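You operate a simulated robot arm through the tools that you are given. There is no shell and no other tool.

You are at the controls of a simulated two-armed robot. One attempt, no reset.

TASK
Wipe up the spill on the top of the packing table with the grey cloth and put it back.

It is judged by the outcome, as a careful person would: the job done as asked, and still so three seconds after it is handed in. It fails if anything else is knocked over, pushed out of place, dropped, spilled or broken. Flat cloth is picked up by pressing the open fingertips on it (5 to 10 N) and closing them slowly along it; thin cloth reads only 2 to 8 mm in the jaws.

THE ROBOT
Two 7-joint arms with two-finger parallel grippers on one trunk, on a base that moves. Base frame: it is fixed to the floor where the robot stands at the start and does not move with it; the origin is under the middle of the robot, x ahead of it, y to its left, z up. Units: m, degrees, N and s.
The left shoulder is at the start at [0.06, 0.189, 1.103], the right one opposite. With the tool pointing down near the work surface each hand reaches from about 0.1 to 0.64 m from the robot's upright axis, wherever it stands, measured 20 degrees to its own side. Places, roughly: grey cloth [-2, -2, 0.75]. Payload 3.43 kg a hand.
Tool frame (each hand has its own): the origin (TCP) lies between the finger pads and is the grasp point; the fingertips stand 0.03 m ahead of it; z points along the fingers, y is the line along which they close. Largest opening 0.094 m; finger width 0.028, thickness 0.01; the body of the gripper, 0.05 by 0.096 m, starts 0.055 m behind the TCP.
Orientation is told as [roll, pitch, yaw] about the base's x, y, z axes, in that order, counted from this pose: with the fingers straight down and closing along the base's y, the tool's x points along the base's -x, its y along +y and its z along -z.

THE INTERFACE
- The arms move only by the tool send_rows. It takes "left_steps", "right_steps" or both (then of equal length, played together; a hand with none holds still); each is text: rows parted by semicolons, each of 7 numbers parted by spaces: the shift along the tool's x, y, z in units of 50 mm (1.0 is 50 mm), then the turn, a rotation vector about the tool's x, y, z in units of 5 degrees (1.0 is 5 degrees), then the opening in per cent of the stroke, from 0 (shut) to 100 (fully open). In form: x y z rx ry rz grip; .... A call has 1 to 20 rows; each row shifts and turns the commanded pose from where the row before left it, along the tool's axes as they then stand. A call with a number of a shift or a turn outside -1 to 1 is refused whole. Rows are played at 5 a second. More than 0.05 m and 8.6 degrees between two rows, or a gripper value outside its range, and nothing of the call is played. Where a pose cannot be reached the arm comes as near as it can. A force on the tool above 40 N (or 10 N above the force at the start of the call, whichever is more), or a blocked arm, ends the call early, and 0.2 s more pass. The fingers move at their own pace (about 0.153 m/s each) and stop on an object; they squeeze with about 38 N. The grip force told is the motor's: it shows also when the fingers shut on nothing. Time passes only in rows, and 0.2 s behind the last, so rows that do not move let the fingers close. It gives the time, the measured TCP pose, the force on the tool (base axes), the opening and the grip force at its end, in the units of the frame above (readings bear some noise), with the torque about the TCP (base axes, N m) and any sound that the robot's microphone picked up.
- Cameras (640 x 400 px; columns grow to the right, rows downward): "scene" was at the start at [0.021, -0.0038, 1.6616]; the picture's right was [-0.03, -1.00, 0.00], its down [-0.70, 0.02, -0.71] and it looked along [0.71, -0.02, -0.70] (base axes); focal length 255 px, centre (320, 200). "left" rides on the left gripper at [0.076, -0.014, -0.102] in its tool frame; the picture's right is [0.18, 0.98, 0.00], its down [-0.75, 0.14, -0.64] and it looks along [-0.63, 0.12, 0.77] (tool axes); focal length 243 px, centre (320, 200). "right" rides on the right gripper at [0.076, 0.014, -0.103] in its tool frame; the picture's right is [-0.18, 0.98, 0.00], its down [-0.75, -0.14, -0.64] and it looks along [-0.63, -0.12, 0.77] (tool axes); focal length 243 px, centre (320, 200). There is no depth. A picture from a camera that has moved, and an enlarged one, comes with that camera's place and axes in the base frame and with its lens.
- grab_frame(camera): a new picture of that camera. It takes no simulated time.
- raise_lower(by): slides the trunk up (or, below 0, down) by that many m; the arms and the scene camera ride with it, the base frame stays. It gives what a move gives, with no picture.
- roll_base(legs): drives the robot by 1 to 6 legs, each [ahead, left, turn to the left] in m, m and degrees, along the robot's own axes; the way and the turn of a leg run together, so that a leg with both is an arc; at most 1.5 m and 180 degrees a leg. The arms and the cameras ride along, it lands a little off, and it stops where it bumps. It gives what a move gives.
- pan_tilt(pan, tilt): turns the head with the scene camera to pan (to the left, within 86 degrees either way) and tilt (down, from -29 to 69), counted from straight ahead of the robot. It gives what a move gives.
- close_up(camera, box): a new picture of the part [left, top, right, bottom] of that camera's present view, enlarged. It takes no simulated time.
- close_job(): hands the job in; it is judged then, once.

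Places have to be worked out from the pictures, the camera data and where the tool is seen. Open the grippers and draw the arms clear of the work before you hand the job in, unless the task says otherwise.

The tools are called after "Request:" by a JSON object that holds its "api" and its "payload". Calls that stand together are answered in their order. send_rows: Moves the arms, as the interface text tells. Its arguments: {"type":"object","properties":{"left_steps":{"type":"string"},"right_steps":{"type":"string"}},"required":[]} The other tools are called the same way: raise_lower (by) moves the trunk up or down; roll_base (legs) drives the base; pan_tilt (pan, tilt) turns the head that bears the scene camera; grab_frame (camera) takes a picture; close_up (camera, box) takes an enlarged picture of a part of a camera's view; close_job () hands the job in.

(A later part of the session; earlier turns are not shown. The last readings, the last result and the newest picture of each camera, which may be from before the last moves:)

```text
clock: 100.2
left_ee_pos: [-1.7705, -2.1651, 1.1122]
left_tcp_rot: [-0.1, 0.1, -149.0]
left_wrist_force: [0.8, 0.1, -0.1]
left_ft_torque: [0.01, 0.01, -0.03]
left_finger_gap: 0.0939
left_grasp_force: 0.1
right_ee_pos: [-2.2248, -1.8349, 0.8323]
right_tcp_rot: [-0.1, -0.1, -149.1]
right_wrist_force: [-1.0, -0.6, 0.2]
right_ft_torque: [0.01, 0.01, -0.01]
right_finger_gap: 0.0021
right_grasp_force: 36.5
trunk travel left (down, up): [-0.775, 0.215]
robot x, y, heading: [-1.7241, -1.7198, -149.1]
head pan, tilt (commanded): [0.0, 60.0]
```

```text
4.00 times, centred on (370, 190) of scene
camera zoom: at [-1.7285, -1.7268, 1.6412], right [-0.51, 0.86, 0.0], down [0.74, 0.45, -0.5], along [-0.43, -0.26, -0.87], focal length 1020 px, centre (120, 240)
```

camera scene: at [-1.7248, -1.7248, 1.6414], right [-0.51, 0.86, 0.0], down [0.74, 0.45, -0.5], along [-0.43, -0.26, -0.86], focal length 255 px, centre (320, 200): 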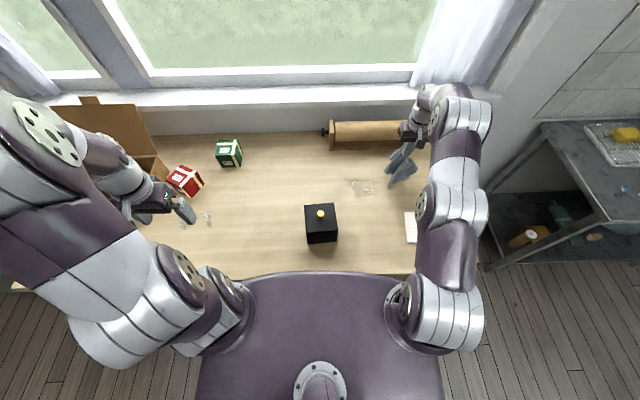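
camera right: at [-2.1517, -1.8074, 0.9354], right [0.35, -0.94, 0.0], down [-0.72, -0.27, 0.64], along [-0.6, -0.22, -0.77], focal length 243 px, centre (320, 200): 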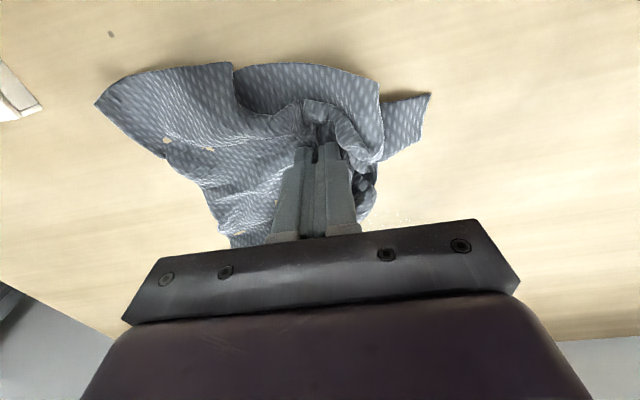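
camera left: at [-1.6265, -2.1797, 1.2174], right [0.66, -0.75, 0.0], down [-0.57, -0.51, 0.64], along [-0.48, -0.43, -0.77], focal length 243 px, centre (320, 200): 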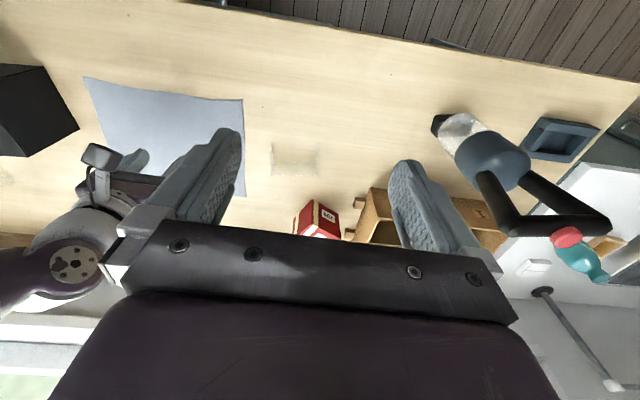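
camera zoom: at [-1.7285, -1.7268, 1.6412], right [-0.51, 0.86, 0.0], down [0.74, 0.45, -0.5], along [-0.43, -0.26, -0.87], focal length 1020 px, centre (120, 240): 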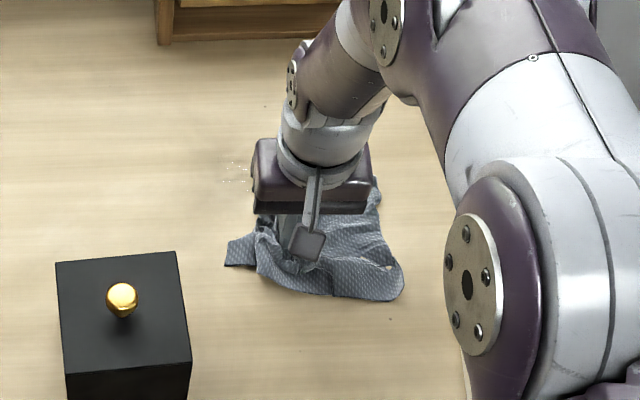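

I lift the cloth again to inspect the table underneath.

Request:
{"api": "send_rows", "payload": {"right_steps": "0 0 -0.4 0 0 0 0; 0 0 -0.8 0 0 0 0; 0 0 -0.8 0 0 0 0; 0 0 -0.8 0 0 0 0; 0 0 -0.6 0 0 0 0; 0 -0.8 0 0 0 0 0; 0 -0.8 0 0 0 0 0; 0 0 0 0 0 0 0"}}

Request:
{"api": "close_up", "payload": {"camera": "scene", "box": [310, 150, 438, 230]}}

Request:
{"api": "grab_frame", "payload": {"camera": "right"}}

```text
clock: 102.0
left_ee_pos: [-1.7692, -2.1651, 1.1128]
left_tcp_rot: [-0.2, 0.1, -149.0]
left_wrist_force: [0.2, 0.1, -0.2]
left_ft_torque: [0.0, -0.01, 0.0]
left_finger_gap: 0.094
left_grasp_force: 0.0
right_ee_pos: [-2.2685, -1.7637, 1.0053]
right_tcp_rot: [-0.1, 0.0, -148.9]
right_wrist_force: [-0.8, -0.2, 0.4]
right_ft_torque: [0.01, 0.01, -0.01]
right_finger_gap: 0.0022
right_grasp_force: 37.1
trunk travel left (down, up): [-0.775, 0.215]
robot x, y, heading: [-1.7223, -1.7201, -149.1]
head pan, tilt (commanded): [0.0, 60.0]
```

```text
5.00 times, centred on (374, 190) of scene
camera zoom: at [-1.7284, -1.7267, 1.6413], right [-0.51, 0.86, 0.0], down [0.74, 0.45, -0.5], along [-0.43, -0.26, -0.87], focal length 1275 px, centre (50, 250)
```

zoom: 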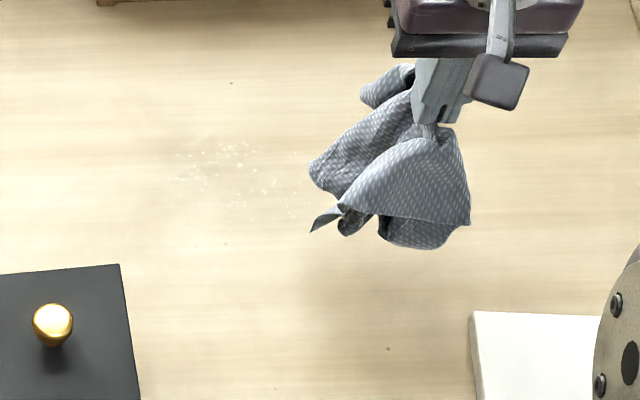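

```text
taken
camera right: at [-2.1954, -1.739, 1.1077], right [0.35, -0.94, 0.0], down [-0.72, -0.27, 0.64], along [-0.6, -0.22, -0.77], focal length 243 px, centre (320, 200)
```

right: 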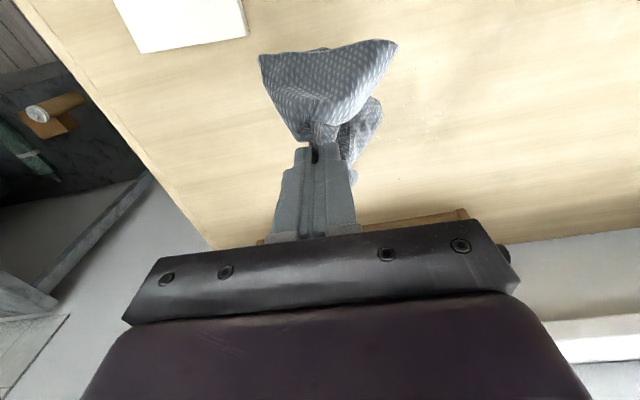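

Nearly gone: only faint specks remain. I zoom in further to map them.

Request:
{"api": "close_up", "payload": {"camera": "scene", "box": [330, 165, 394, 205]}}

Request:
{"api": "close_up", "payload": {"camera": "right", "box": [360, 60, 520, 160]}}

```text
10.00 times, centred on (362, 185) of scene
camera zoom: at [-1.7284, -1.7267, 1.6413], right [-0.51, 0.86, 0.0], down [0.74, 0.45, -0.5], along [-0.43, -0.26, -0.87], focal length 2550 px, centre (-100, 350)
```

zoom: 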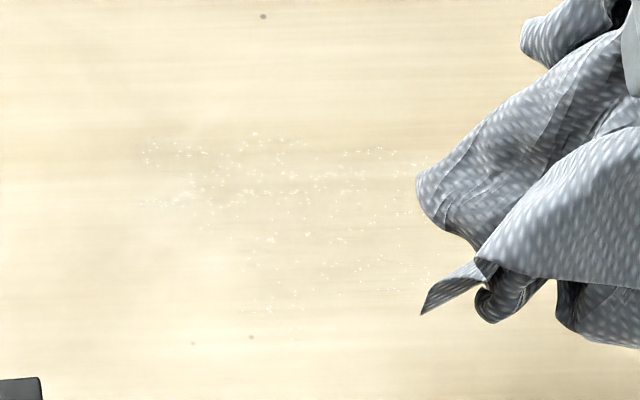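

```text
4.00 times, centred on (440, 110) of right
camera zoom: at [-2.1954, -1.739, 1.1077], right [0.35, -0.94, 0.0], down [-0.72, -0.27, 0.64], along [-0.6, -0.22, -0.77], focal length 970 px, centre (-160, 560)
```

zoom: 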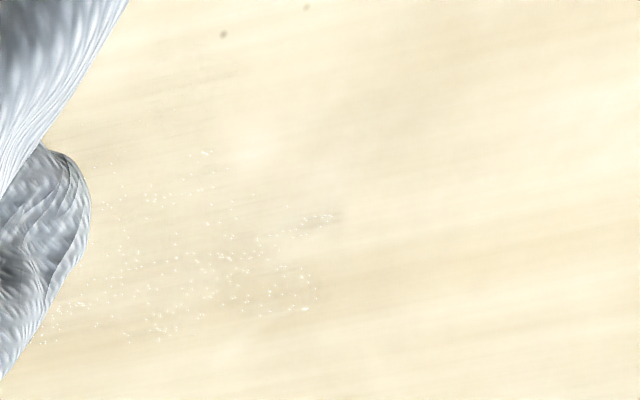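

Another pass is needed over R 0.09–0.25, F 0.50–0.60. I bring the cloth back to the far right corner and lower it.

Request:
{"api": "send_rows", "payload": {"right_steps": "-0.72 0 0 0 0 0 0; -0.72 0 0 0 0 0 0; -0.72 0 0.2 0 0 0 0; 0 0 0.6 0 0 0 0; 0 0 0.6 0 0 0 0; 0 0 0.6 0 0 0 0; 0 0 0.6 0 0 0 0; 0 0 0.5 0 0 0 0; 0 0 0.2 0 0 0 0; 0 0 0.1 0 0 0 0; 0 0 0 0 0 0 0"}}

```text
clock: 104.4
left_ee_pos: [-1.769, -2.1648, 1.1137]
left_tcp_rot: [-0.1, -0.1, -149.0]
left_wrist_force: [0.2, 0.2, 0.9]
left_ft_torque: [0.0, -0.03, 0.01]
left_finger_gap: 0.0939
left_grasp_force: 0.0
right_ee_pos: [-2.3572, -1.8188, 0.8346]
right_tcp_rot: [-0.1, -0.4, -149.0]
right_wrist_force: [-1.4, -1.5, 19.1]
right_ft_torque: [0.02, -0.13, -0.03]
right_finger_gap: 0.0023
right_grasp_force: 37.1
right hand out of reach, approached as far as the arm can: row 3
trunk travel left (down, up): [-0.775, 0.215]
robot x, y, heading: [-1.7237, -1.7203, -148.8]
head pan, tilt (commanded): [0.0, 60.0]
```

19 N, good firm contact; I ease a hair and run three strokes spaced 15 mm.

Request:
{"api": "send_rows", "payload": {"right_steps": "0 0.5 -0.01 0 0 0 0; 0 0.5 0 0 0 0 0; 0 0.5 0 0 0 0 0; 0 0.5 0 0 0 0 0; 0 0.5 0 0 0 0 0; 0 0.5 0 0 0 0 0; 0.3 0 0 0 0 0 0; 0 -0.5 0 0 0 0 0; 0 -0.5 0 0 0 0 0; 0 -0.5 0 0 0 0 0; 0 -0.5 0 0 0 0 0; 0 -0.5 0 0 0 0 0; 0 -0.5 0 0 0 0 0; 0.3 0 0 0 0 0 0; 0 0.5 0 0 0 0 0; 0 0.5 0 0 0 0 0; 0 0.5 0 0 0 0 0; 0 0.5 0 0 0 0 0; 0 0.5 0 0 0 0 0; 0 0.5 0 0 0 0 0"}}

```text
clock: 108.6
left_ee_pos: [-1.7691, -2.1649, 1.1134]
left_tcp_rot: [0.0, 0.0, -149.0]
left_wrist_force: [-0.3, 0.2, 0.4]
left_ft_torque: [0.01, 0.0, -0.03]
left_finger_gap: 0.0941
left_grasp_force: 0.0
right_ee_pos: [-2.2537, -1.9308, 0.833]
right_tcp_rot: [0.0, -0.2, -149.0]
right_wrist_force: [-4.9, 5.3, 17.9]
right_ft_torque: [0.3, -0.01, 0.06]
right_finger_gap: 0.0024
right_grasp_force: 36.8
trunk travel left (down, up): [-0.775, 0.215]
robot x, y, heading: [-1.7195, -1.7238, -149.2]
head pan, tilt (commanded): [0.0, 60.0]
```

Good steady pressure (18 N). I continue with three more strokes toward me.

Request:
{"api": "send_rows", "payload": {"right_steps": "0.3 0 0 0 0 0 0; 0 -0.5 0 0 0 0 0; 0 -0.5 0 0 0 0 0; 0 -0.5 0 0 0 0 0; 0 -0.5 0 0 0 0 0; 0 -0.5 0 0 0 0 0; 0 -0.5 0 0 0 0 0; 0.3 0 0 0 0 0 0; 0 0.5 0 0 0 0 0; 0 0.5 0 0 0 0 0; 0 0.5 0 0 0 0 0; 0 0.5 0 0 0 0 0; 0 0.5 0 0 0 0 0; 0.3 0 0 0 0 0 0; 0 -0.5 0 0 0 0 0; 0 -0.5 0 0 0 0 0; 0 -0.5 0 0 0 0 0; 0 -0.5 0 0 0 0 0; 0 -0.5 0 0 0 0 0; 0.3 0 0 0 0 0 0"}}

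Request:
{"api": "close_up", "payload": {"camera": "scene", "box": [310, 150, 438, 230]}}

```text
clock: 112.8
left_ee_pos: [-1.7691, -2.1647, 1.1117]
left_tcp_rot: [0.0, 0.1, -149.0]
left_wrist_force: [0.3, 0.3, -0.7]
left_ft_torque: [-0.01, 0.01, 0.0]
left_finger_gap: 0.0941
left_grasp_force: 0.0
right_ee_pos: [-2.2793, -1.7713, 0.8336]
right_tcp_rot: [-0.1, -0.1, -149.0]
right_wrist_force: [-1.4, -0.9, 5.0]
right_ft_torque: [-0.01, 0.07, 0.01]
right_finger_gap: 0.0021
right_grasp_force: 37.0
trunk travel left (down, up): [-0.775, 0.215]
robot x, y, heading: [-1.7239, -1.7185, -148.9]
head pan, tilt (commanded): [0.0, 60.0]
```

```text
5.00 times, centred on (374, 190) of scene
camera zoom: at [-1.728, -1.7257, 1.6412], right [-0.51, 0.86, 0.0], down [0.74, 0.45, -0.5], along [-0.43, -0.26, -0.87], focal length 1275 px, centre (50, 250)
```

zoom: 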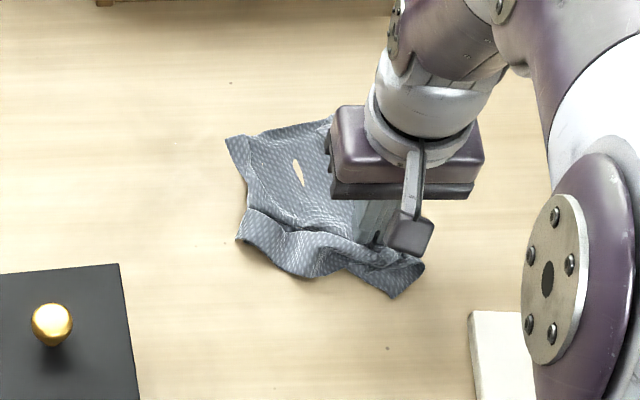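

The visible table looks clean. I lift and move aside to inspect the whole area.

Request:
{"api": "send_rows", "payload": {"right_steps": "0 0 -0.4 0 0 0 0; 0 0 -0.8 0 0 0 0; 0 0 -0.8 0 0 0 0; 0 0 -0.8 0 0 0 0; 0 0 -0.6 0 0 0 0; 0 0 0 0 0 0 0"}}

Request:
{"api": "close_up", "payload": {"camera": "scene", "box": [322, 160, 402, 210]}}

Request:
{"api": "close_up", "payload": {"camera": "right", "box": [360, 40, 600, 190]}}

Request:
{"api": "grab_frame", "payload": {"camera": "scene"}}

```text
clock: 114.2
left_ee_pos: [-1.771, -2.1645, 1.1122]
left_tcp_rot: [0.0, 0.3, -149.0]
left_wrist_force: [-0.9, 1.0, -0.3]
left_ft_torque: [0.02, -0.06, 0.01]
left_finger_gap: 0.0944
left_grasp_force: 0.1
right_ee_pos: [-2.2796, -1.7722, 1.0025]
right_tcp_rot: [0.0, 0.0, -149.0]
right_wrist_force: [-0.4, -0.8, -0.5]
right_ft_torque: [0.03, -0.01, -0.02]
right_finger_gap: 0.0021
right_grasp_force: 36.6
trunk travel left (down, up): [-0.775, 0.215]
robot x, y, heading: [-1.7238, -1.7205, -149.1]
head pan, tilt (commanded): [0.0, 60.0]
```

```text
8.00 times, centred on (362, 185) of scene
camera zoom: at [-1.7299, -1.7257, 1.6413], right [-0.51, 0.86, 0.0], down [0.74, 0.45, -0.5], along [-0.43, -0.26, -0.87], focal length 2040 px, centre (-16, 320)
```

zoom: 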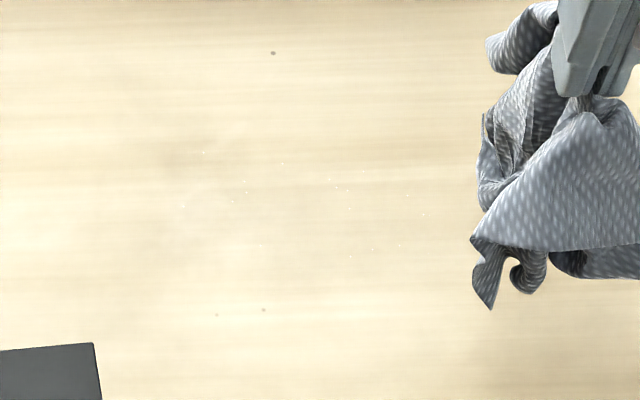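

```text
2.67 times, centred on (480, 115) of right
camera zoom: at [-2.2059, -1.746, 1.1053], right [0.35, -0.94, 0.0], down [-0.72, -0.27, 0.64], along [-0.6, -0.22, -0.77], focal length 647 px, centre (-107, 427)
```

zoom: 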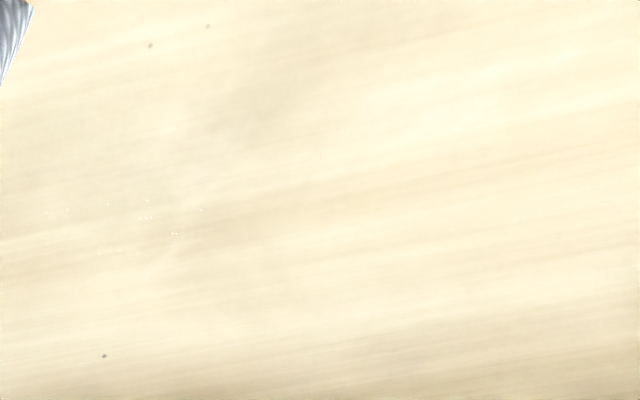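

```text
taken
camera scene: at [-1.7299, -1.7257, 1.6413], right [-0.51, 0.86, 0.0], down [0.74, 0.45, -0.5], along [-0.43, -0.26, -0.87], focal length 255 px, centre (320, 200)
```

scene: 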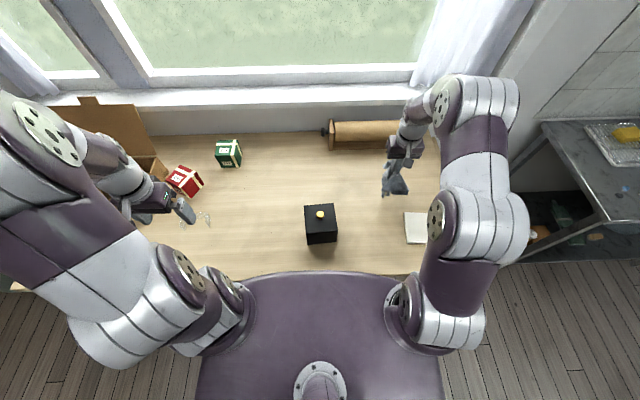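

Only a handful of tiny specks are left. I do one more full pass to finish it off: back to the far corner and down.

Request:
{"api": "send_rows", "payload": {"right_steps": "-0.6 0.1 0 0 0 0 0; -0.6 0.1 0 0 0 0 0; -0.55 0 0.2 0 0 0 0; 0 0 0.6 0 0 0 0; 0 0 0.6 0 0 0 0; 0 0 0.6 0 0 0 0; 0 0 0.6 0 0 0 0; 0 0 0.45 0 0 0 0; 0 0 0.2 0 0 0 0; 0 0 0.08 0 0 0 0; 0 0 0 0 0 0 0"}}

```text
clock: 116.6
left_ee_pos: [-1.7689, -2.165, 1.1125]
left_tcp_rot: [0.0, -0.1, -148.9]
left_wrist_force: [0.2, 0.1, -0.7]
left_ft_torque: [0.01, 0.03, 0.04]
left_finger_gap: 0.0942
left_grasp_force: 0.1
right_ee_pos: [-2.3504, -1.8245, 0.8365]
right_tcp_rot: [0.0, 0.0, -149.0]
right_wrist_force: [-1.2, -0.2, 7.1]
right_ft_torque: [0.05, 0.0, -0.02]
right_finger_gap: 0.0023
right_grasp_force: 36.7
trunk travel left (down, up): [-0.775, 0.215]
robot x, y, heading: [-1.7229, -1.7185, -149.0]
head pan, tilt (commanded): [0.0, 60.0]
```

Contact at 7 N; I press about 1 mm more and run strokes left, right, left.

Request:
{"api": "send_rows", "payload": {"right_steps": "0 0 0.04 0 0 0 0; 0 0.5 0 0 0 0 0; 0 0.5 0 0 0 0 0; 0 0.5 0 0 0 0 0; 0 0.5 0 0 0 0 0; 0 0.5 0 0 0 0 0; 0 0.4 0 0 0 0 0; 0.3 0 0 0 0 0 0; 0 -0.5 0 0 0 0 0; 0 -0.5 0 0 0 0 0; 0 -0.5 0 0 0 0 0; 0 -0.5 0 0 0 0 0; 0 -0.5 0 0 0 0 0; 0.3 0 0 0 0 0 0; 0 0.5 0 0 0 0 0; 0 0.5 0 0 0 0 0; 0 0.5 0 0 0 0 0; 0 0.5 0 0 0 0 0; 0 0.5 0 0 0 0 0; 0.3 0 0 0 0 0 0"}}

Request:
{"api": "send_rows", "payload": {"right_steps": "0 -0.5 0.01 0 0 0 0; 0 -0.5 0 0 0 0 0; 0 -0.5 0 0 0 0 0; 0 -0.5 0 0 0 0 0; 0 -0.5 0 0 0 0 0; 0.3 0 0 0 0 0 0; 0 0.5 0 0 0 0 0; 0 0.5 0 0 0 0 0; 0 0.5 0 0 0 0 0; 0 0.5 0 0 0 0 0; 0 0.5 0 0 0 0 0; 0.3 0 0 0 0 0 0; 0 -0.5 0 0 0 0 0; 0 -0.5 0 0 0 0 0; 0 -0.5 0 0 0 0 0; 0 -0.5 0 0 0 0 0; 0 -0.5 0 0 0 0 0; 0 0 0 0 0 0 0"}}

```text
clock: 120.8
left_ee_pos: [-1.7696, -2.1644, 1.1128]
left_tcp_rot: [0.1, 0.0, -149.0]
left_wrist_force: [0.4, 0.5, 0.2]
left_ft_torque: [0.02, 0.03, -0.01]
left_finger_gap: 0.0938
left_grasp_force: 0.0
right_ee_pos: [-2.236, -1.9277, 0.8331]
right_tcp_rot: [0.0, 0.0, -149.0]
right_wrist_force: [0.5, -0.2, 0.2]
right_ft_torque: [0.01, 0.03, -0.02]
right_finger_gap: 0.0023
right_grasp_force: 36.9
trunk travel left (down, up): [-0.775, 0.215]
robot x, y, heading: [-1.7204, -1.7185, -149.0]
head pan, tilt (commanded): [0.0, 60.0]
```

```text
clock: 124.6
left_ee_pos: [-1.7701, -2.1649, 1.1122]
left_tcp_rot: [0.1, 0.1, -149.0]
left_wrist_force: [0.1, -0.1, 0.1]
left_ft_torque: [-0.01, -0.02, 0.02]
left_finger_gap: 0.0941
left_grasp_force: 0.1
right_ee_pos: [-2.2754, -1.8047, 0.8339]
right_tcp_rot: [-0.1, 0.1, -149.0]
right_wrist_force: [0.0, -1.0, 1.9]
right_ft_torque: [0.02, 0.0, 0.01]
right_finger_gap: 0.0021
right_grasp_force: 36.6
trunk travel left (down, up): [-0.775, 0.215]
robot x, y, heading: [-1.7162, -1.7207, -149.3]
head pan, tilt (commanded): [0.0, 60.0]
```

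Pressure was lighter in the second half. I lift and look again.

Request:
{"api": "send_rows", "payload": {"right_steps": "0 0 -0.4 0 0 0 0; 0.3 -0.5 -0.7 0 0 0 0; 0.3 -0.5 -0.7 0 0 0 0; 0 0 -0.8 0 0 0 0; 0 0 -0.7 0 0 0 0; 0 0 0 0 0 0 0"}}

Request:
{"api": "close_up", "payload": {"camera": "scene", "box": [322, 160, 402, 210]}}

Request:
{"api": "close_up", "payload": {"camera": "right", "box": [360, 40, 600, 190]}}

```text
clock: 126.0
left_ee_pos: [-1.772, -2.1651, 1.1123]
left_tcp_rot: [0.0, 0.1, -148.9]
left_wrist_force: [0.0, 1.3, 0.9]
left_ft_torque: [0.0, 0.01, -0.01]
left_finger_gap: 0.0939
left_grasp_force: 0.1
right_ee_pos: [-2.276, -1.7447, 0.9988]
right_tcp_rot: [0.1, 0.1, -149.0]
right_wrist_force: [-0.6, 0.1, -0.3]
right_ft_torque: [0.01, 0.01, -0.01]
right_finger_gap: 0.0022
right_grasp_force: 36.4
trunk travel left (down, up): [-0.775, 0.215]
robot x, y, heading: [-1.7237, -1.7183, -148.7]
head pan, tilt (commanded): [0.0, 60.0]
```

```text
8.00 times, centred on (362, 185) of scene
camera zoom: at [-1.7298, -1.7256, 1.6413], right [-0.51, 0.86, 0.0], down [0.74, 0.45, -0.5], along [-0.43, -0.26, -0.87], focal length 2040 px, centre (-16, 320)
```

zoom: 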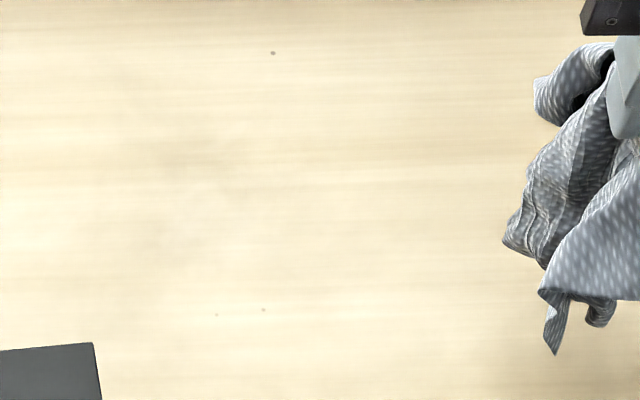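

```text
2.67 times, centred on (480, 115) of right
camera zoom: at [-2.2016, -1.7192, 1.101], right [0.35, -0.94, 0.0], down [-0.72, -0.27, 0.64], along [-0.6, -0.22, -0.77], focal length 647 px, centre (-107, 427)
```

zoom: 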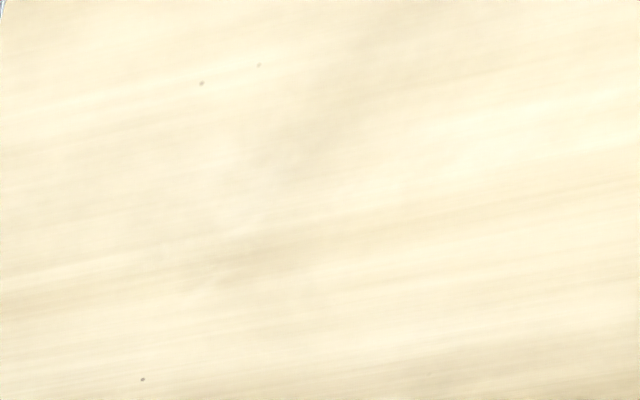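

The table is clean; only the wood's own small flecks remain. Now to return the cloth: I raise the trunk to clear the box, then move the base back to where it picked the cloth up.

Request:
{"api": "raise_lower", "payload": {"by": 0.2}}

Request:
{"api": "roll_base", "payload": {"legs": [[-0.04, 0, 0], [0, 0.1, 0]]}}

Request:
{"api": "grab_frame", "payload": {"camera": "scene"}}

```text
clock: 128.2
left_ee_pos: [-1.7706, -2.1657, 1.3133]
left_tcp_rot: [0.0, 0.1, -149.0]
left_wrist_force: [0.9, 0.1, -0.2]
left_ft_torque: [0.0, 0.03, 0.02]
left_finger_gap: 0.0941
left_grasp_force: 0.0
right_ee_pos: [-2.2745, -1.7456, 1.1974]
right_tcp_rot: [0.0, 0.0, -149.0]
right_wrist_force: [0.9, 0.3, -0.5]
right_ft_torque: [0.03, 0.0, 0.02]
right_finger_gap: 0.0021
right_grasp_force: 37.1
trunk travel left (down, up): [-0.975, 0.015]
robot x, y, heading: [-1.7227, -1.7207, -149.2]
head pan, tilt (commanded): [0.0, 60.0]
```

```text
clock: 129.8
left_ee_pos: [-1.6888, -2.227, 1.3131]
left_tcp_rot: [0.2, 0.1, -149.1]
left_wrist_force: [-0.4, -0.1, 0.3]
left_ft_torque: [-0.01, -0.05, 0.0]
left_finger_gap: 0.0942
left_grasp_force: 0.1
right_ee_pos: [-2.1912, -1.8051, 1.1979]
right_tcp_rot: [0.1, 0.1, -149.0]
right_wrist_force: [-0.3, 0.5, -0.7]
right_ft_torque: [-0.05, -0.02, 0.02]
right_finger_gap: 0.0021
right_grasp_force: 36.9
trunk travel left (down, up): [-0.975, 0.015]
robot x, y, heading: [-1.6381, -1.7835, -148.9]
head pan, tilt (commanded): [0.0, 60.0]
```

```text
taken
camera scene: at [-1.6478, -1.7852, 1.8412], right [-0.51, 0.86, 0.0], down [0.74, 0.44, -0.5], along [-0.43, -0.26, -0.87], focal length 255 px, centre (320, 200)
```

scene: 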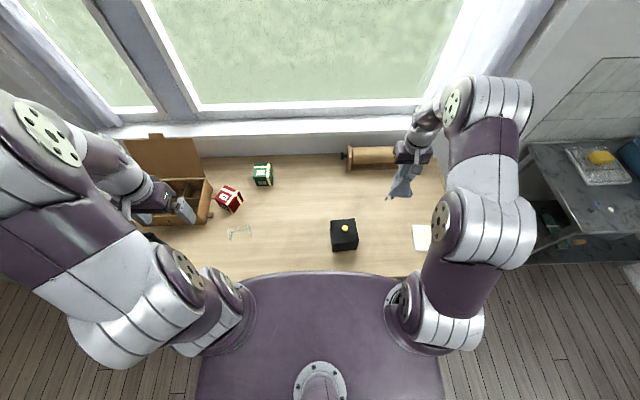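

Base is back. I carry the cloth (hem ≈1.01 m, above the knob ≈0.95 m) over to its original spot at (-1.967,-2.12).

Request:
{"api": "send_rows", "payload": {"right_steps": "0.0594 0.772 0 0 0 0 0; 0.0594 0.772 0 0 0 0 0; 0.0594 0.772 0 0 0 0 0; 0.0594 0.772 0 0 0 0 0; 0.0594 0.772 0 0 0 0 0; 0.0594 0.772 0 0 0 0 0; 0.0594 0.772 0 0 0 0 0; 0.0594 0.772 0 0 0 0 0; 0.0594 0.772 0 0 0 0 0; 0.0594 0.772 0 0 0 0 0; 0 0 0 0 0 0 0; 0 0 0 0 0 0 0"}}

Request:
{"api": "grab_frame", "payload": {"camera": "scene"}}

Request:
{"api": "grab_frame", "payload": {"camera": "right"}}

```text
clock: 132.4
left_ee_pos: [-1.6848, -2.2277, 1.3138]
left_tcp_rot: [0.0, 0.2, -149.0]
left_wrist_force: [-0.7, 0.2, 0.6]
left_ft_torque: [-0.03, -0.03, 0.02]
left_finger_gap: 0.094
left_grasp_force: 0.1
right_ee_pos: [-1.9664, -2.1242, 1.1978]
right_tcp_rot: [0.0, 0.0, -149.1]
right_wrist_force: [-0.2, -1.8, -0.5]
right_ft_torque: [0.0, 0.02, 0.01]
right_finger_gap: 0.0024
right_grasp_force: 36.9
trunk travel left (down, up): [-0.975, 0.015]
robot x, y, heading: [-1.6398, -1.7873, -148.7]
head pan, tilt (commanded): [0.0, 60.0]
```

```text
taken
camera scene: at [-1.6435, -1.7888, 1.8413], right [-0.52, 0.86, 0.0], down [0.74, 0.45, -0.5], along [-0.43, -0.26, -0.87], focal length 255 px, centre (320, 200)
```

scene: 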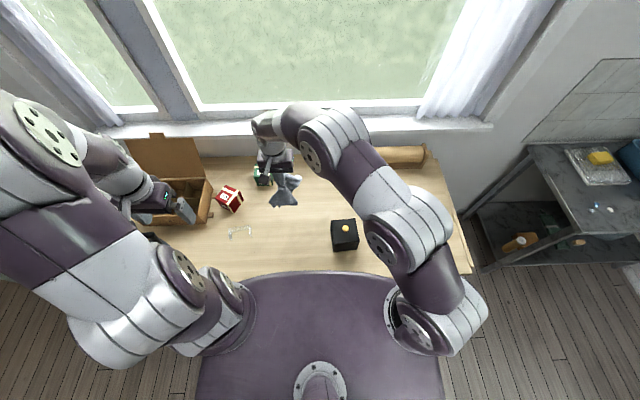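

```text
taken
camera right: at [-1.8919, -2.0982, 1.3002], right [0.35, -0.94, 0.0], down [-0.72, -0.27, 0.64], along [-0.6, -0.22, -0.77], focal length 243 px, centre (320, 200)
```

right: 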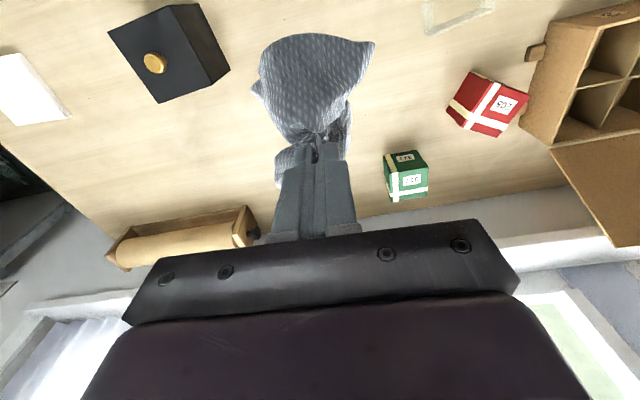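

Over the original spot. I check the whole wiped area once more and lower the trunk back by 0.2 m.

Request:
{"api": "close_up", "payload": {"camera": "right", "box": [60, 70, 300, 220]}}

Request:
{"api": "raise_lower", "payload": {"by": -0.2}}

Request:
{"api": "grab_frame", "payload": {"camera": "right"}}

Request:
{"api": "close_up", "payload": {"camera": "scene", "box": [190, 120, 450, 282]}}

```text
2.67 times, centred on (180, 145) of right
camera zoom: at [-1.8919, -2.0982, 1.3002], right [0.35, -0.94, 0.0], down [-0.72, -0.27, 0.64], along [-0.6, -0.22, -0.77], focal length 647 px, centre (693, 347)
```

zoom: 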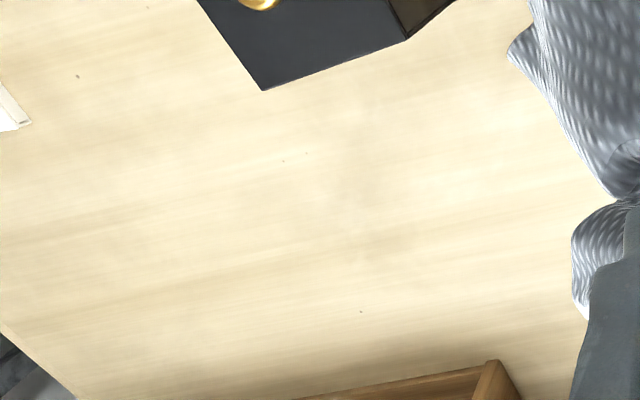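

```text
clock: 134.6
left_ee_pos: [-1.6834, -2.229, 1.1131]
left_tcp_rot: [-0.1, 0.0, -149.0]
left_wrist_force: [0.4, -0.5, -1.2]
left_ft_torque: [0.01, -0.04, 0.0]
left_finger_gap: 0.0939
left_grasp_force: 0.0
right_ee_pos: [-1.9647, -2.1254, 0.9969]
right_tcp_rot: [0.1, 0.0, -149.0]
right_wrist_force: [0.7, -1.0, -0.5]
right_ft_torque: [0.02, 0.02, -0.02]
right_finger_gap: 0.0025
right_grasp_force: 36.6
trunk travel left (down, up): [-0.775, 0.215]
robot x, y, heading: [-1.6357, -1.7821, -149.0]
head pan, tilt (commanded): [0.0, 60.0]
```

```text
taken
camera right: at [-1.8918, -2.0984, 1.1002], right [0.35, -0.94, 0.0], down [-0.72, -0.27, 0.64], along [-0.6, -0.22, -0.77], focal length 243 px, centre (320, 200)
```

right: 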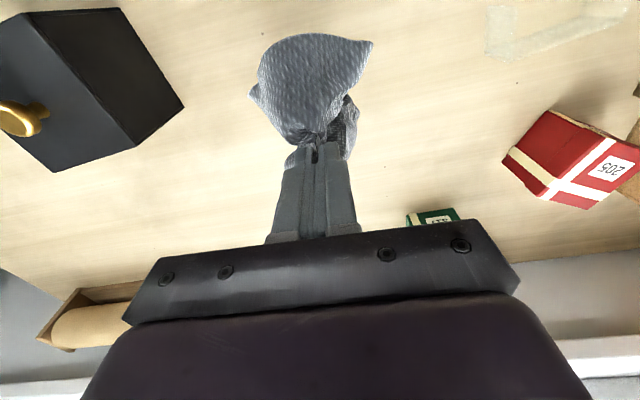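

```text
2.46 times, centred on (320, 201) of scene
camera zoom: at [-1.6432, -1.7893, 1.6413], right [-0.52, 0.86, 0.0], down [0.74, 0.45, -0.5], along [-0.43, -0.26, -0.87], focal length 628 px, centre (320, 198)
```

zoom: 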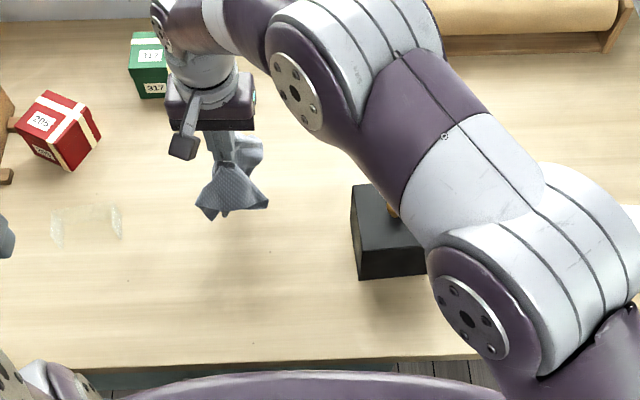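

The wiped area is clean. I lower the cloth slowly onto its original place.

Request:
{"api": "send_rows", "payload": {"right_steps": "0 0 0.4 0 0 0 0; 0 0 0.4 0 0 0 0; 0 0 0.4 0 0 0 0; 0 0 0.4 0 0 0 0; 0 0 0.4 0 0 0 0; 0 0 0.4 0 0 0 0; 0 0 0.4 0 0 0 0; 0 0 0.3 0 0 0 0; 0 0 0 0 0 0 0"}}

Request:
{"api": "grab_frame", "payload": {"camera": "right"}}

Request:
{"api": "close_up", "payload": {"camera": "scene", "box": [190, 120, 450, 282]}}

```text
clock: 136.6
left_ee_pos: [-1.6842, -2.2288, 1.1123]
left_tcp_rot: [0.0, 0.1, -149.0]
left_wrist_force: [0.0, -0.5, 0.6]
left_ft_torque: [0.03, 0.04, 0.03]
left_finger_gap: 0.094
left_grasp_force: 0.0
right_ee_pos: [-1.9679, -2.1256, 0.8439]
right_tcp_rot: [0.0, 0.0, -149.0]
right_wrist_force: [0.1, 0.1, 1.0]
right_ft_torque: [0.0, 0.02, -0.05]
right_finger_gap: 0.002
right_grasp_force: 36.7
trunk travel left (down, up): [-0.775, 0.215]
robot x, y, heading: [-1.6387, -1.78, -148.9]
head pan, tilt (commanded): [0.0, 60.0]
```

```text
taken
camera right: at [-1.893, -2.0998, 0.9457], right [0.35, -0.94, 0.0], down [-0.72, -0.27, 0.64], along [-0.6, -0.22, -0.77], focal length 243 px, centre (320, 200)
```

right: 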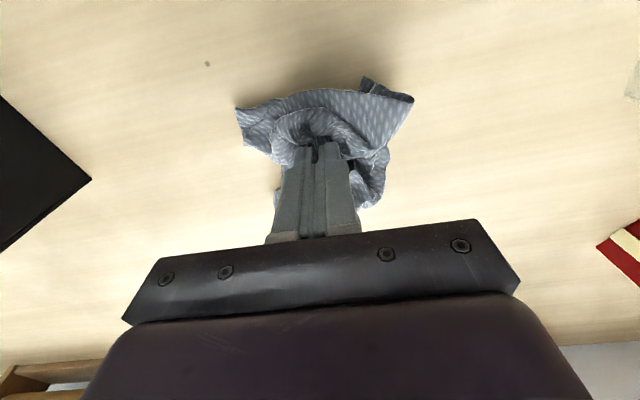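

```text
2.46 times, centred on (320, 201) of scene
camera zoom: at [-1.643, -1.7892, 1.6413], right [-0.52, 0.86, 0.0], down [0.74, 0.45, -0.5], along [-0.43, -0.26, -0.87], focal length 628 px, centre (320, 198)
```

zoom: 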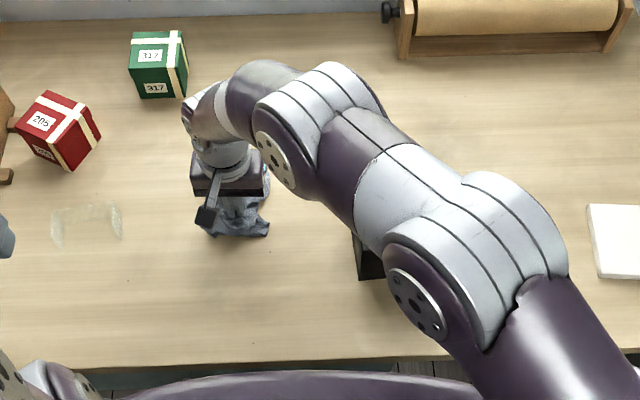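

The cloth is bunched under the fingers at its place. I press lightly and open the fingers slowly, so that they spread the fold back outward as they let go.

Request:
{"api": "send_rows", "payload": {"right_steps": "0 0 0.06 0 0 0 0; 0 0 0.06 0 0 0 0; 0 0 0.03 0 0 0 0; 0 0 0 0 0 0 0"}}

```text
clock: 137.6
left_ee_pos: [-1.6836, -2.228, 1.1127]
left_tcp_rot: [-0.1, 0.1, -149.1]
left_wrist_force: [0.6, 0.6, -0.1]
left_ft_torque: [-0.04, 0.0, -0.02]
left_finger_gap: 0.0942
left_grasp_force: 0.1
right_ee_pos: [-1.9663, -2.1258, 0.836]
right_tcp_rot: [-0.1, -0.1, -149.0]
right_wrist_force: [-1.2, -0.4, 6.4]
right_ft_torque: [0.0, -0.02, 0.03]
right_finger_gap: 0.0023
right_grasp_force: 37.5
trunk travel left (down, up): [-0.775, 0.215]
robot x, y, heading: [-1.6386, -1.7827, -148.9]
head pan, tilt (commanded): [0.0, 60.0]
```

6.4 N of pressure. Now I open the fingers gradually.

Request:
{"api": "send_rows", "payload": {"right_steps": "0 0 0 0 0 0 8; 0 0 0 0 0 0 16; 0 0 0 0 0 0 24; 0 0 0 0 0 0 32; 0 0 0 0 0 0 40; 0 0 0 0 0 0 48; 0 0 0 0 0 0 56; 0 0 0 0 0 0 64; 0 0 0 0 0 0 72; 0 0 0 0 0 0 80; 0 0 0 0 0 0 90; 0 0 0 0 0 0 100; 0 0 0 0 0 0 100"}}

Request:
{"api": "grab_frame", "payload": {"camera": "right"}}

Request:
{"api": "close_up", "payload": {"camera": "scene", "box": [190, 120, 450, 282]}}

```text
clock: 140.4
left_ee_pos: [-1.6838, -2.2282, 1.1129]
left_tcp_rot: [0.0, 0.0, -149.0]
left_wrist_force: [0.0, 0.6, -0.3]
left_ft_torque: [0.01, 0.0, 0.0]
left_finger_gap: 0.0938
left_grasp_force: 0.1
right_ee_pos: [-1.9656, -2.1251, 0.8358]
right_tcp_rot: [0.0, -0.1, -149.0]
right_wrist_force: [0.0, 0.3, 1.9]
right_ft_torque: [-0.06, 0.01, 0.02]
right_finger_gap: 0.0934
right_grasp_force: 0.1
trunk travel left (down, up): [-0.775, 0.215]
robot x, y, heading: [-1.6352, -1.7849, -148.8]
head pan, tilt (commanded): [0.0, 60.0]
```

```text
taken
camera right: at [-1.8923, -2.099, 0.9379], right [0.35, -0.94, 0.0], down [-0.72, -0.27, 0.64], along [-0.6, -0.22, -0.77], focal length 243 px, centre (320, 200)
```

right: 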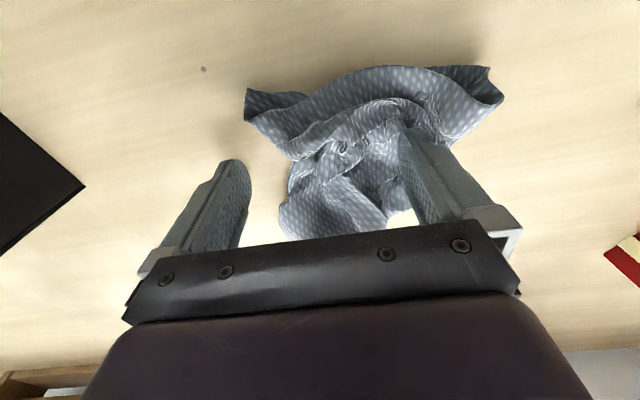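

```text
2.46 times, centred on (320, 201) of scene
camera zoom: at [-1.6431, -1.7892, 1.6413], right [-0.52, 0.86, 0.0], down [0.74, 0.45, -0.5], along [-0.43, -0.26, -0.87], focal length 628 px, centre (320, 198)
```

zoom: 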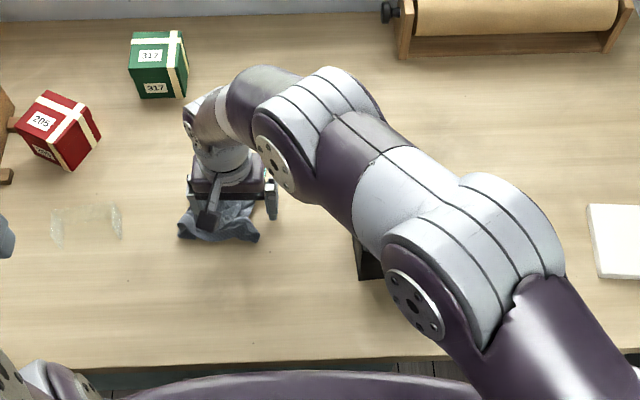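

The cloth is released, still crumpled. I raise the hand and look at how it lies.

Request:
{"api": "send_rows", "payload": {"right_steps": "0 0 -0.3 0 0 0 100; 0 0 -0.8 0 0 0 100; 0 0 -0.8 0 0 0 100; 0 0 -0.8 0 0 0 100; 0 0 -0.8 0 0 0 100; 0 0 0 0 0 0 100"}}

Request:
{"api": "close_up", "payload": {"camera": "scene", "box": [200, 150, 360, 250]}}

Request:
{"api": "grab_frame", "payload": {"camera": "right"}}

```text
clock: 141.8
left_ee_pos: [-1.6844, -2.2288, 1.1132]
left_tcp_rot: [0.0, 0.1, -149.0]
left_wrist_force: [0.5, 0.2, 0.1]
left_ft_torque: [0.01, 0.03, -0.01]
left_finger_gap: 0.0938
left_grasp_force: 0.0
right_ee_pos: [-1.9653, -2.1261, 1.0091]
right_tcp_rot: [0.0, 0.0, -149.0]
right_wrist_force: [-0.4, -0.2, -0.1]
right_ft_torque: [0.0, 0.0, 0.02]
right_finger_gap: 0.094
right_grasp_force: 0.0
trunk travel left (down, up): [-0.775, 0.215]
robot x, y, heading: [-1.6379, -1.784, -148.9]
head pan, tilt (commanded): [0.0, 60.0]
```

```text
4.00 times, centred on (280, 200) of scene
camera zoom: at [-1.6436, -1.7899, 1.6413], right [-0.52, 0.86, 0.0], down [0.74, 0.45, -0.5], along [-0.43, -0.26, -0.87], focal length 1020 px, centre (480, 200)
```

zoom: 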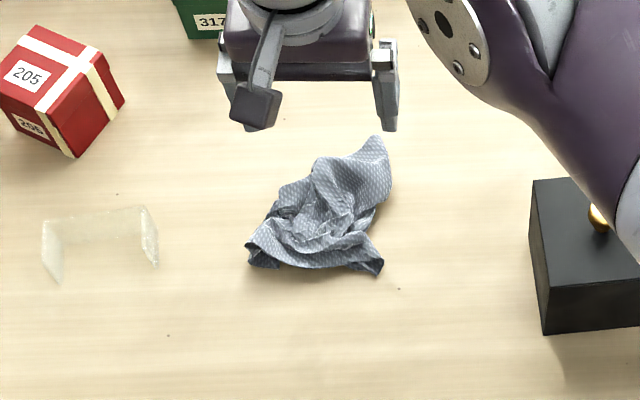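

```text
taken
camera right: at [-1.8922, -2.099, 1.1115], right [0.35, -0.94, 0.0], down [-0.72, -0.27, 0.64], along [-0.6, -0.22, -0.77], focal length 243 px, centre (320, 200)
```

right: 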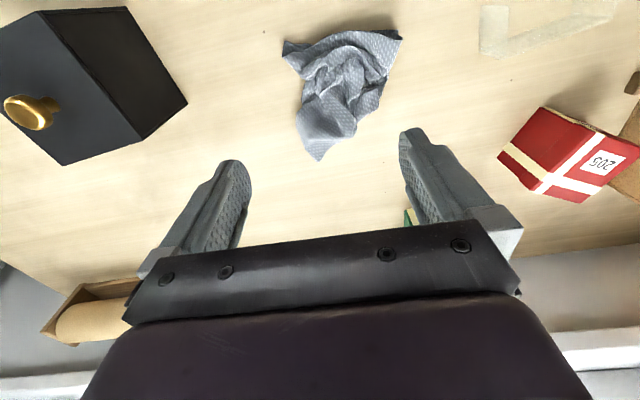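

The spill is gone and the cloth is in place but crumpled. I'd like to lay it out flat as it was, so I look at it closely for its corners.

Request:
{"api": "close_up", "payload": {"camera": "scene", "box": [248, 175, 312, 225]}}

Request:
{"api": "close_up", "payload": {"camera": "right", "box": [260, 15, 430, 175]}}

Request:
{"api": "grab_frame", "payload": {"camera": "left"}}

```text
8.00 times, centred on (280, 200) of scene
camera zoom: at [-1.6436, -1.7899, 1.6413], right [-0.52, 0.86, 0.0], down [0.74, 0.45, -0.5], along [-0.43, -0.26, -0.87], focal length 2040 px, centre (640, 200)
```

zoom: 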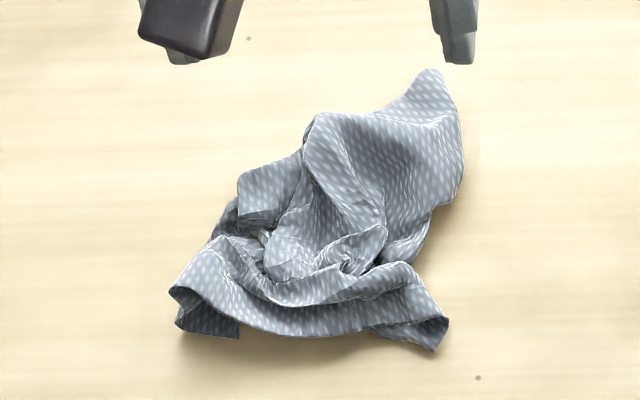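

```text
2.50 times, centred on (345, 95) of right
camera zoom: at [-1.8922, -2.099, 1.1115], right [0.35, -0.94, 0.0], down [-0.72, -0.27, 0.64], along [-0.6, -0.22, -0.77], focal length 606 px, centre (258, 462)
```

zoom: 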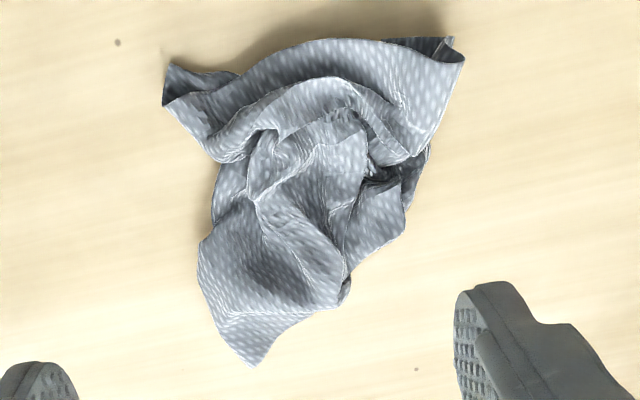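

```text
taken
camera left: at [-1.6262, -2.1774, 1.2173], right [0.66, -0.75, 0.0], down [-0.57, -0.51, 0.64], along [-0.48, -0.43, -0.77], focal length 243 px, centre (320, 200)
```

left: 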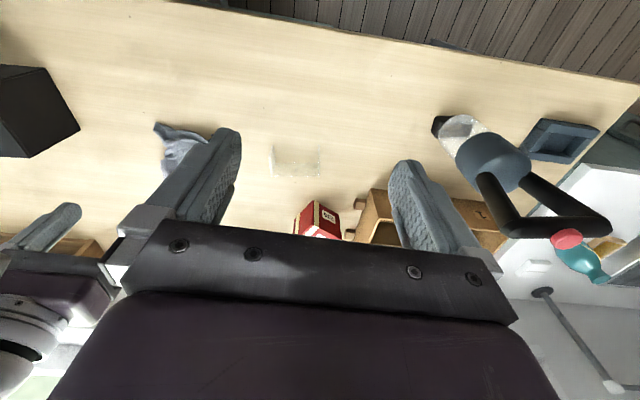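

Two near corners and the far-right tip are visible. I'll tug the corners out one by one with gentle pinches, starting with the near-right corner at about (-1.954,-2.096), staying clear of the black box.

Request:
{"api": "send_rows", "payload": {"right_steps": "0.25 -0.2 0.3 0 0 0 30; 0.25 -0.19 0.6 0 0 0 30; 0 0 0.7 0 0 0 30; 0 0 0.7 0 0 0 30; 0 0 0.6 0 0 0 30; 0 0 0.2 0 0 0 30; 0 0 0 0 0 0 30"}}

Request:
{"api": "close_up", "payload": {"camera": "right", "box": [200, 60, 440, 210]}}

```text
clock: 143.4
left_ee_pos: [-1.6842, -2.2284, 1.1127]
left_tcp_rot: [0.0, 0.1, -149.0]
left_wrist_force: [0.7, 0.0, -0.4]
left_ft_torque: [0.04, -0.01, 0.04]
left_finger_gap: 0.0937
left_grasp_force: 0.0
right_ee_pos: [-1.955, -2.0941, 0.8556]
right_tcp_rot: [0.1, 0.0, -149.0]
right_wrist_force: [0.4, 0.7, 0.1]
right_ft_torque: [0.03, 0.0, 0.03]
right_finger_gap: 0.0282
right_grasp_force: 0.1
trunk travel left (down, up): [-0.775, 0.215]
robot x, y, heading: [-1.6382, -1.785, -149.0]
head pan, tilt (commanded): [0.0, 60.0]
```

```text
2.67 times, centred on (320, 135) of right
camera zoom: at [-1.8809, -2.0678, 0.9584], right [0.35, -0.94, 0.0], down [-0.72, -0.27, 0.64], along [-0.6, -0.22, -0.77], focal length 647 px, centre (320, 373)
```

zoom: 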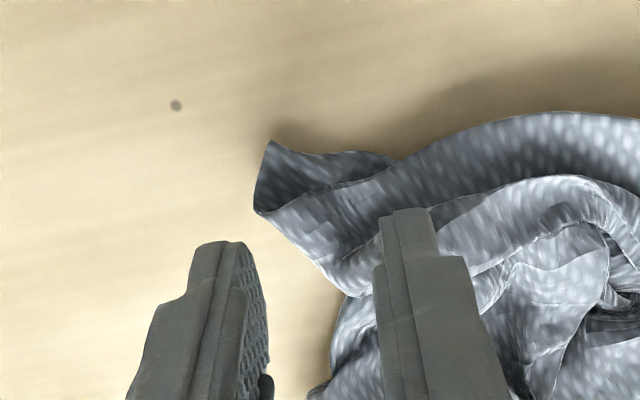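

The corner is between the fingers; I shift a centimetre toward me and 6 mm left so both tips rest on cloth, and go down to contact.

Request:
{"api": "send_rows", "payload": {"right_steps": "0.2 0.12 0.1 0 0 0 30; 0 0 0.12 0 0 0 30; 0 0 0.08 0 0 0 30; 0 0 0.06 0 0 0 30; 0 0 0.04 0 0 0 30; 0 0 0 0 0 0 30"}}

Request:
{"api": "close_up", "payload": {"camera": "right", "box": [200, 60, 440, 210]}}

```text
clock: 144.8
left_ee_pos: [-1.6847, -2.2284, 1.113]
left_tcp_rot: [0.0, 0.0, -149.1]
left_wrist_force: [-0.4, -0.1, 0.8]
left_ft_torque: [-0.05, -0.03, 0.0]
left_finger_gap: 0.0941
left_grasp_force: 0.0
right_ee_pos: [-1.9431, -2.0946, 0.8353]
right_tcp_rot: [0.0, 0.0, -149.0]
right_wrist_force: [0.6, -0.4, 1.2]
right_ft_torque: [-0.02, 0.01, -0.04]
right_finger_gap: 0.0281
right_grasp_force: 0.0
trunk travel left (down, up): [-0.775, 0.215]
robot x, y, heading: [-1.6353, -1.7831, -149.1]
head pan, tilt (commanded): [0.0, 60.0]
```

```text
2.67 times, centred on (320, 135) of right
camera zoom: at [-1.8695, -2.0692, 0.938], right [0.35, -0.94, 0.0], down [-0.72, -0.27, 0.64], along [-0.6, -0.22, -0.77], focal length 647 px, centre (320, 373)
```

zoom: 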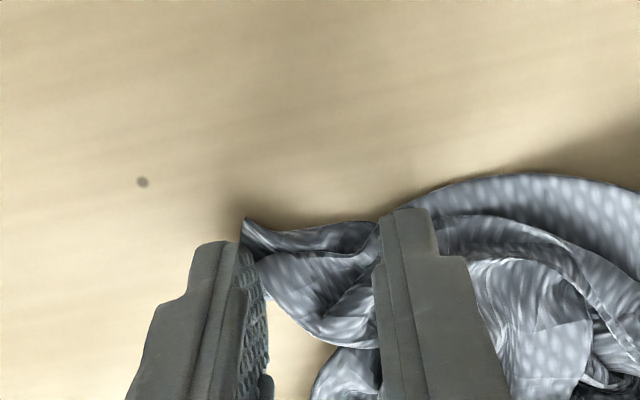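

The corner lies between the fingertips with light contact. I press a little more and close slowly.

Request:
{"api": "send_rows", "payload": {"right_steps": "0 0 0.04 0 0 0 30; 0 0 0 0 0 0 26; 0 0 0 0 0 0 22; 0 0 0 0 0 0 18; 0 0 0 0 0 0 14; 0 0 0 0 0 0 10; 0 0 0 0 0 0 6; 0 0 0 0 0 0 2; 0 0 0 0 0 0 0; 0 0 0 0 0 0 0"}}

Request:
{"api": "close_up", "payload": {"camera": "right", "box": [200, 60, 440, 210]}}

```text
clock: 147.0
left_ee_pos: [-1.6838, -2.2276, 1.1132]
left_tcp_rot: [0.0, 0.0, -149.0]
left_wrist_force: [-0.2, 0.1, 0.6]
left_ft_torque: [-0.01, 0.0, -0.02]
left_finger_gap: 0.0939
left_grasp_force: 0.1
right_ee_pos: [-1.9422, -2.0947, 0.8334]
right_tcp_rot: [0.0, 0.0, -149.0]
right_wrist_force: [-0.2, 0.0, 8.7]
right_ft_torque: [-0.07, 0.05, 0.03]
right_finger_gap: 0.0029
right_grasp_force: 38.2
trunk travel left (down, up): [-0.775, 0.215]
robot x, y, heading: [-1.6376, -1.7825, -148.7]
head pan, tilt (commanded): [0.0, 60.0]
```

```text
2.67 times, centred on (320, 135) of right
camera zoom: at [-1.8694, -2.0689, 0.936], right [0.35, -0.94, 0.0], down [-0.72, -0.27, 0.64], along [-0.6, -0.22, -0.77], focal length 647 px, centre (320, 373)
```

zoom: 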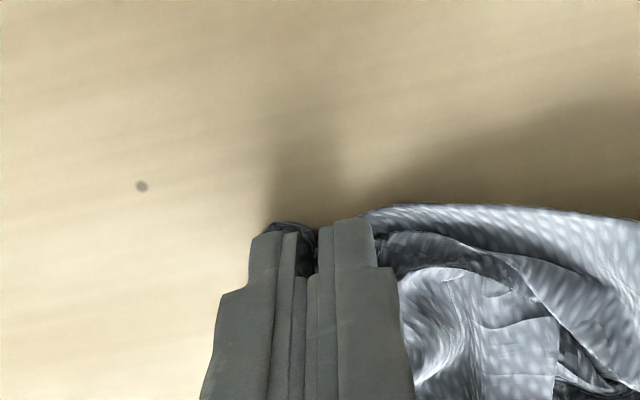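

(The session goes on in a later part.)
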